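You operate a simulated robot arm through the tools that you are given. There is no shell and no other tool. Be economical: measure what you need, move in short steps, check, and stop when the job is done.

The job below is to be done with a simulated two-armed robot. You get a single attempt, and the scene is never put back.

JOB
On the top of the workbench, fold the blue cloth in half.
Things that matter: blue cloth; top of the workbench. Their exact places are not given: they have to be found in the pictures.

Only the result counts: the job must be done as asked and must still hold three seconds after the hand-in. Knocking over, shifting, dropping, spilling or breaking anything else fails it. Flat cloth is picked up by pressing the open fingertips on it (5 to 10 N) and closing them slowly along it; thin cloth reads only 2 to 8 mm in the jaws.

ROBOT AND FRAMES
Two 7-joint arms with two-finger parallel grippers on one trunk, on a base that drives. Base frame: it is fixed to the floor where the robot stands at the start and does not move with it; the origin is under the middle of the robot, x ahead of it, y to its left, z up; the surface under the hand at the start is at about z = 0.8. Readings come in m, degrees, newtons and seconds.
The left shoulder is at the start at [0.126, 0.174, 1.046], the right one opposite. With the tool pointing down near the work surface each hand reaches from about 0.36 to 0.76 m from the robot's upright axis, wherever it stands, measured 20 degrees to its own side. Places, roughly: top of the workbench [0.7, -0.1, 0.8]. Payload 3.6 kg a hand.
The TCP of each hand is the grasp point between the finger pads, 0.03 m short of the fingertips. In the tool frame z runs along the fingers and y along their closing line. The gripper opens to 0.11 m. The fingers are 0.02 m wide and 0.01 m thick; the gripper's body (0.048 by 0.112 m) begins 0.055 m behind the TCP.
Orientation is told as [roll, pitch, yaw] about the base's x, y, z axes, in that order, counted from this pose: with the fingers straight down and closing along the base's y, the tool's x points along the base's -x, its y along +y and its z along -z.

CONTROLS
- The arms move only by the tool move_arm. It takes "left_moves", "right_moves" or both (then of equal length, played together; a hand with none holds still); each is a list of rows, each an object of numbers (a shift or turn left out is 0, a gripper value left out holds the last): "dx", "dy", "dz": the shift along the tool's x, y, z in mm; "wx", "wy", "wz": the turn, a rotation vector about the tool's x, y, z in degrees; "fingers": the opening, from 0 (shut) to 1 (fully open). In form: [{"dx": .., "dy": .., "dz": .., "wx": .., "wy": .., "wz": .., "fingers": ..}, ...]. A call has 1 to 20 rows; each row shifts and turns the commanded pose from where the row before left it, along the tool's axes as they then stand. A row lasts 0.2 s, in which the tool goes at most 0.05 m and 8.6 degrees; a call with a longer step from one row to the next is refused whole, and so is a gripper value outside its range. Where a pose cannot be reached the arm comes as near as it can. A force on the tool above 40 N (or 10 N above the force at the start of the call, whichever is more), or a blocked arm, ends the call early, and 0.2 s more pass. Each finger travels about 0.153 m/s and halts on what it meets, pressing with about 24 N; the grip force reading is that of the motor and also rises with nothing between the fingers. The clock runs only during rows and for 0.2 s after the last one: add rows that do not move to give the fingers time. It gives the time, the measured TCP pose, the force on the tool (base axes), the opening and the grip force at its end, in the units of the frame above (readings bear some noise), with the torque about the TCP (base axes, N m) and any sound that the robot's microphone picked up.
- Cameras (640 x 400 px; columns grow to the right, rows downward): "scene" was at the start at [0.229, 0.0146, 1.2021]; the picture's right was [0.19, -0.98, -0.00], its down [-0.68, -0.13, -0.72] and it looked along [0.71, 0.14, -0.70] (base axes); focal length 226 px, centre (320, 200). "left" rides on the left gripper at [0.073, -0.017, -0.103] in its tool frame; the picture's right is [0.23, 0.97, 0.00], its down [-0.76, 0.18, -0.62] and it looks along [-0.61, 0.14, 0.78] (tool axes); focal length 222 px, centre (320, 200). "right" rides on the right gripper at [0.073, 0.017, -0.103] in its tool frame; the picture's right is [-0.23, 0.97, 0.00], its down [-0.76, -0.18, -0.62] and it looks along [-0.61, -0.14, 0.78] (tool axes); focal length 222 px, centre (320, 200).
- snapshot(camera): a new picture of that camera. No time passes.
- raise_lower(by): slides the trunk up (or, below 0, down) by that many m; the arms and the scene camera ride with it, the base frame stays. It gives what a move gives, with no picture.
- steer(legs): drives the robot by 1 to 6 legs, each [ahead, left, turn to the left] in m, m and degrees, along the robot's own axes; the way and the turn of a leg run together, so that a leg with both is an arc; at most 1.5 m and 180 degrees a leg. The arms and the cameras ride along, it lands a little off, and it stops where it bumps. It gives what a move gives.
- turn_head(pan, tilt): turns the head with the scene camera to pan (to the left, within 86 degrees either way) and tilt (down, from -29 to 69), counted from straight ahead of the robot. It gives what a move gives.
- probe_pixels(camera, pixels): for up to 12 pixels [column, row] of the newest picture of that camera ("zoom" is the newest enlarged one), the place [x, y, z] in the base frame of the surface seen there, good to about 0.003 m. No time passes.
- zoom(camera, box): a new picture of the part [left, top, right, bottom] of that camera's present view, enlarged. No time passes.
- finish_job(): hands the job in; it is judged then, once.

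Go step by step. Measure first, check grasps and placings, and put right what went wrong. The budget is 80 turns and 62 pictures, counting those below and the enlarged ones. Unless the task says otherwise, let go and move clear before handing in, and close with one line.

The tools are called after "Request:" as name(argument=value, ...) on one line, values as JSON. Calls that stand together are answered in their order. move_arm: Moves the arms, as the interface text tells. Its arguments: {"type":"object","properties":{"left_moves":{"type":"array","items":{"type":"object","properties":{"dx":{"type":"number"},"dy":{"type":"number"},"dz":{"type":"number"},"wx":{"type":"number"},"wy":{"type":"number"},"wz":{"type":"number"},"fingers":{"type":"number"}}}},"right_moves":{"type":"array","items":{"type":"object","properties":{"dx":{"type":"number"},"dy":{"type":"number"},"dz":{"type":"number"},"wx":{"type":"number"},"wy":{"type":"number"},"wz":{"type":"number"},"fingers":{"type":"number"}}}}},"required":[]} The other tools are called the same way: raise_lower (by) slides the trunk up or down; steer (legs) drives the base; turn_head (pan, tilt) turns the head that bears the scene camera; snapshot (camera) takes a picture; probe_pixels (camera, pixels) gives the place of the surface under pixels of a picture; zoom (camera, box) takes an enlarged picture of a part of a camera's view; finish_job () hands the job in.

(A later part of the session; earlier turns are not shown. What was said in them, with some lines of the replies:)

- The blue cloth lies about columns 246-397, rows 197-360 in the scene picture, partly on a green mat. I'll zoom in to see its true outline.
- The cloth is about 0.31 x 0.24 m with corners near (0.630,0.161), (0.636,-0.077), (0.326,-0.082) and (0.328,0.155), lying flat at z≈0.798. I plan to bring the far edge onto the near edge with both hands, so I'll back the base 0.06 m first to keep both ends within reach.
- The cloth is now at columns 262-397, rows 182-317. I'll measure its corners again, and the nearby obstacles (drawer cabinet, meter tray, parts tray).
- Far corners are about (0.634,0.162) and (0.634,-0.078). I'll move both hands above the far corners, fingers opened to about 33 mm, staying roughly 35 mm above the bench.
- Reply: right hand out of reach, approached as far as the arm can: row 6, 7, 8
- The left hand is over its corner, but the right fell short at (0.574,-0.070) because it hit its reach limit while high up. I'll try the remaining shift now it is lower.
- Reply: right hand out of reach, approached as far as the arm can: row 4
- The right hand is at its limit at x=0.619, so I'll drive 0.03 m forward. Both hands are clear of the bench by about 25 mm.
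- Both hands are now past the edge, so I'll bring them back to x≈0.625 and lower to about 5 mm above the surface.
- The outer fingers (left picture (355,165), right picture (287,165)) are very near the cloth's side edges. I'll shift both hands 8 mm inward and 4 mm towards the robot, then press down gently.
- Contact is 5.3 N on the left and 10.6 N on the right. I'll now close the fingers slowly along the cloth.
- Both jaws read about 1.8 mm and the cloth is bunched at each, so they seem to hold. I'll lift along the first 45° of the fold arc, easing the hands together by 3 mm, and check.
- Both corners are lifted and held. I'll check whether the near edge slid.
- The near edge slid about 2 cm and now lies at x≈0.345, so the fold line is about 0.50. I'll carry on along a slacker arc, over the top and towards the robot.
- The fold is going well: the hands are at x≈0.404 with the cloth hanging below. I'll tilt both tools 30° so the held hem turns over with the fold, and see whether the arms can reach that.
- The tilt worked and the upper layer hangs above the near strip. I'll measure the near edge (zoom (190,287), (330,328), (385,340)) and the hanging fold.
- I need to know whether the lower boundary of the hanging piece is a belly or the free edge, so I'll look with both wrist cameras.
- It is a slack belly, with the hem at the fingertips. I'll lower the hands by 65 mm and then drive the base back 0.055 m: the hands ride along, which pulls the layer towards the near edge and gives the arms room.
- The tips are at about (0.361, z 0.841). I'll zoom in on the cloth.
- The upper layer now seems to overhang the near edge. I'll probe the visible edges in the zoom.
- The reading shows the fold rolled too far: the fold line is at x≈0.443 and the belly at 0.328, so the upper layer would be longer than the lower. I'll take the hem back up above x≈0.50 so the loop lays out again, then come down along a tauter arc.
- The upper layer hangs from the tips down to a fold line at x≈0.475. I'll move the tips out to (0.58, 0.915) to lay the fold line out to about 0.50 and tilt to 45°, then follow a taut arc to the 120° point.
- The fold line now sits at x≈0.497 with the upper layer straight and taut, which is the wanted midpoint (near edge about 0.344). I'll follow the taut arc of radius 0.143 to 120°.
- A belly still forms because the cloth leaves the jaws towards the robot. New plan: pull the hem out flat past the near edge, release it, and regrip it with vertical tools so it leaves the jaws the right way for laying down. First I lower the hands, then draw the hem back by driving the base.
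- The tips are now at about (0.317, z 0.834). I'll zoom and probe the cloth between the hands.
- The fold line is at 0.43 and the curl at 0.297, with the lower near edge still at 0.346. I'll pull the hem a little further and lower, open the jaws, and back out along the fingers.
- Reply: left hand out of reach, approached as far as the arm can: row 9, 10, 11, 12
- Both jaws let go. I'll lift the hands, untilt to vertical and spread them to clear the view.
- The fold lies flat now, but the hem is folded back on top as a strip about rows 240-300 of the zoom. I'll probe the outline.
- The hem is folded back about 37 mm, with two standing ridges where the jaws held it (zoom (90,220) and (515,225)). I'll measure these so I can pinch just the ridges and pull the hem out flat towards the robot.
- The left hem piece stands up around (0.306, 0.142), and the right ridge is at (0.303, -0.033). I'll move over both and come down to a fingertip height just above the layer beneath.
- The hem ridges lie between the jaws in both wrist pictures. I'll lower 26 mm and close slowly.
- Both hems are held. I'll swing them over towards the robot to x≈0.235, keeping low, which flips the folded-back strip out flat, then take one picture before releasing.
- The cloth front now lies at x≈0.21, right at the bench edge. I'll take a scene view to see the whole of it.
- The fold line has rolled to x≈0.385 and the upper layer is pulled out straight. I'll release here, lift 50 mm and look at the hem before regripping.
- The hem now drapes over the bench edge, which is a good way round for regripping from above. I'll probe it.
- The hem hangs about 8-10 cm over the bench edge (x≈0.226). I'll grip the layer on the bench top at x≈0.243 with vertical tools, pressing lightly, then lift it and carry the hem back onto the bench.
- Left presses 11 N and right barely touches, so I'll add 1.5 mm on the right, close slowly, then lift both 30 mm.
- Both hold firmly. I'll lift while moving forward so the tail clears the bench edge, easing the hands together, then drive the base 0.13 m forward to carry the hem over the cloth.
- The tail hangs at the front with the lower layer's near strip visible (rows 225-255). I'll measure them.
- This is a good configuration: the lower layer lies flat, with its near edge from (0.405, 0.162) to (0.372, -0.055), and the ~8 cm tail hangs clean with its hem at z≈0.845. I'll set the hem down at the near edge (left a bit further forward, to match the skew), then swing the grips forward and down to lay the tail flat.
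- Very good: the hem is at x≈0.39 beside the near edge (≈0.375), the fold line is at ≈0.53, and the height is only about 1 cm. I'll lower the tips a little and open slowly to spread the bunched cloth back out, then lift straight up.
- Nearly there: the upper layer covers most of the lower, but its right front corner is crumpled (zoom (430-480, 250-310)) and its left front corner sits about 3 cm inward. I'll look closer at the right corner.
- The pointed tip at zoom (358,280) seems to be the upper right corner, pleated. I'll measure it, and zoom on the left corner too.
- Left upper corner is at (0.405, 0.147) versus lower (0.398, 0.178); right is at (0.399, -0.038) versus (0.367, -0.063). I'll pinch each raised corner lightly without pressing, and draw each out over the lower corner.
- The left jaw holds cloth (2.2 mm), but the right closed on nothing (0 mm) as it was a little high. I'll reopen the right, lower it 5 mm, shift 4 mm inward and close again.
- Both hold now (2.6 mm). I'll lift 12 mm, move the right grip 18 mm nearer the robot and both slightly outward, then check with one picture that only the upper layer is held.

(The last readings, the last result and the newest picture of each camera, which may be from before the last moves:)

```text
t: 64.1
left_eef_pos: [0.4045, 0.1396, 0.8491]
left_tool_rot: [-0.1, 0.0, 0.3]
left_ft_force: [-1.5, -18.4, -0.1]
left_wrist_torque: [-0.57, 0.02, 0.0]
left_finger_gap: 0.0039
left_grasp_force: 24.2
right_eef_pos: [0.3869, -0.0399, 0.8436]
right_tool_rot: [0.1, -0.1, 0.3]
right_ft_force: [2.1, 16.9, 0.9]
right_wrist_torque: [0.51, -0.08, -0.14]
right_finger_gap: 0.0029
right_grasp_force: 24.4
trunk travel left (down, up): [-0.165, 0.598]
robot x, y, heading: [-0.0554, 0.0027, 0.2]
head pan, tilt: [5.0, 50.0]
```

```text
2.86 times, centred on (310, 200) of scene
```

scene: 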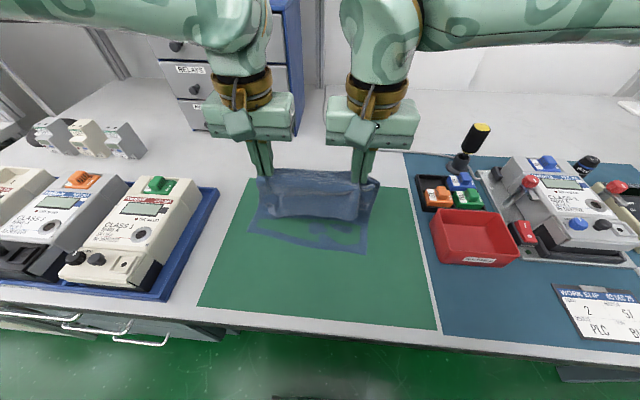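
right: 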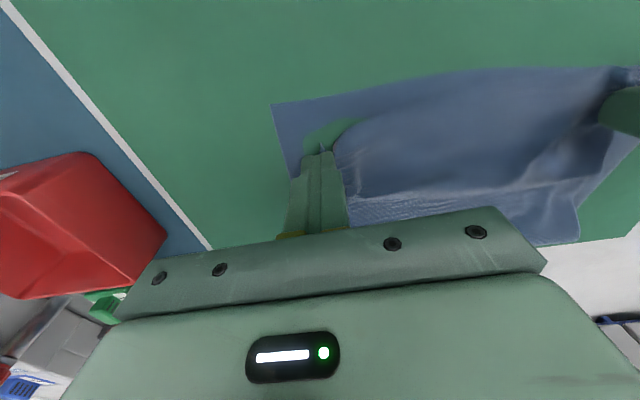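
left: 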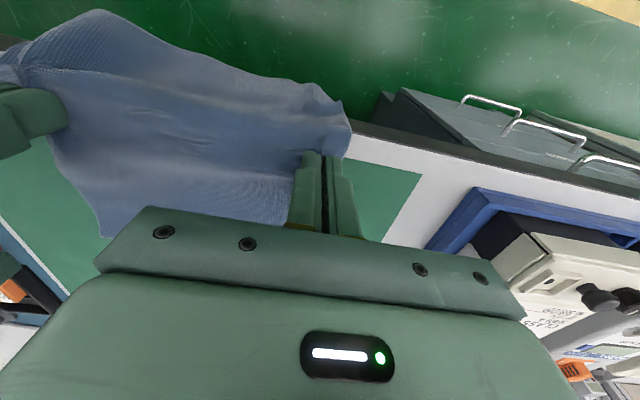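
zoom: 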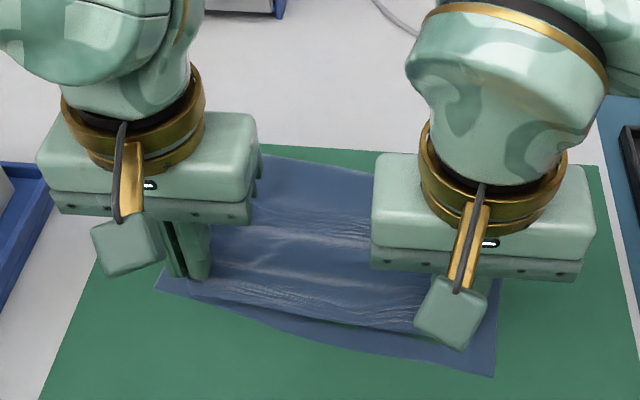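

The hem is now straight and taut along the near edge, with the lower layer undisturbed. I'll relax the tension by 2 mm each, lower, open slowly so the cloth spreads, and lift clear.

Request:
move_arm(left_moves=[{"dy": -2, "dz": 5}, {"dz": 5}, {}, {"fingers": 0.05}, {"fingers": 0.1}, {"fingers": 0.16}, {"fingers": 0.22}, {"fingers": 0.28}, {}, {"dz": -10}, {"dz": -20}, {"dz": -40}, {"dz": -40}, {"dy": 30, "dz": -20}, {"dy": 40}, {"dy": 20}, {}], right_moves=[{"dx": 4, "dy": 2, "dz": 5}, {"dx": 4, "dz": 4}, {}, {"fingers": 0.05}, {"fingers": 0.1}, {"fingers": 0.16}, {"fingers": 0.22}, {"fingers": 0.28}, {}, {"dz": -10}, {"dz": -20}, {"dz": -40}, {"dz": -40}, {"dy": -30, "dz": -20}, {"dy": -40}, {"dy": -20}, {}])

Request:
zoom(camera="scene", box=[220, 130, 400, 270])

Request:
probe_pixels(camera="zoom", pixels=[[160, 290], [490, 370], [300, 330], [210, 280], [320, 310], [440, 320], [210, 180], [320, 165], [500, 190], [470, 280]])

```text
t: 67.7
left_eef_pos: [0.4038, 0.2308, 0.9674]
left_tool_rot: [0.0, 0.0, 0.4]
left_ft_force: [0.2, 0.6, 0.2]
left_wrist_torque: [0.01, -0.02, -0.03]
left_finger_gap: 0.0307
left_grasp_force: 0.2
right_eef_pos: [0.3767, -0.1288, 0.966]
right_tool_rot: [-0.1, -0.1, 0.2]
right_ft_force: [-0.1, 0.5, 0.5]
right_wrist_torque: [0.02, -0.01, 0.0]
right_finger_gap: 0.0307
right_grasp_force: 0.0
trunk travel left (down, up): [-0.165, 0.598]
robot x, y, heading: [-0.0597, -0.0001, 0.5]
head pan, tilt: [5.0, 50.0]
```

```text
2.86 times, centred on (310, 200) of scene
```

zoom: 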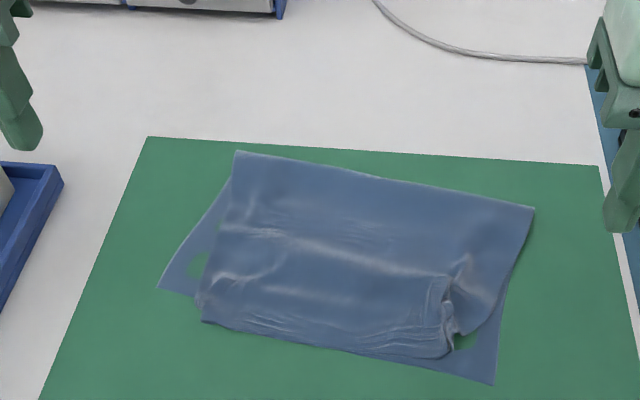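

```text
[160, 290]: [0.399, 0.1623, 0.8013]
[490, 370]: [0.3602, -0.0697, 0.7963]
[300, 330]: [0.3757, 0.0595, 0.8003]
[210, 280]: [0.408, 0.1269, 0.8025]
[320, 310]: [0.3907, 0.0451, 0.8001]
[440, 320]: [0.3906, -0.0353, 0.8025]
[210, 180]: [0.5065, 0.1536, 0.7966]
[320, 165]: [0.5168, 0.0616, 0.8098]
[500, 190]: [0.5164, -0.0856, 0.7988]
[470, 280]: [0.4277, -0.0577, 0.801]
```

The cloth lies folded flat: the hem runs along the near edge (x≈0.375-0.39), the fold line is at about 0.51-0.53, and the front corners are within about 3 cm of each other. Both hands are open and clear and nothing else was touched, so I'm handing in.

Request:
finish_job()

```text
The job is handed in.
```

I folded the blue cloth in half on the workbench top and handed the job in. The edges line up, but the upper layer's two front corners sit about 3 cm inside the lower ones, with a few creases left.
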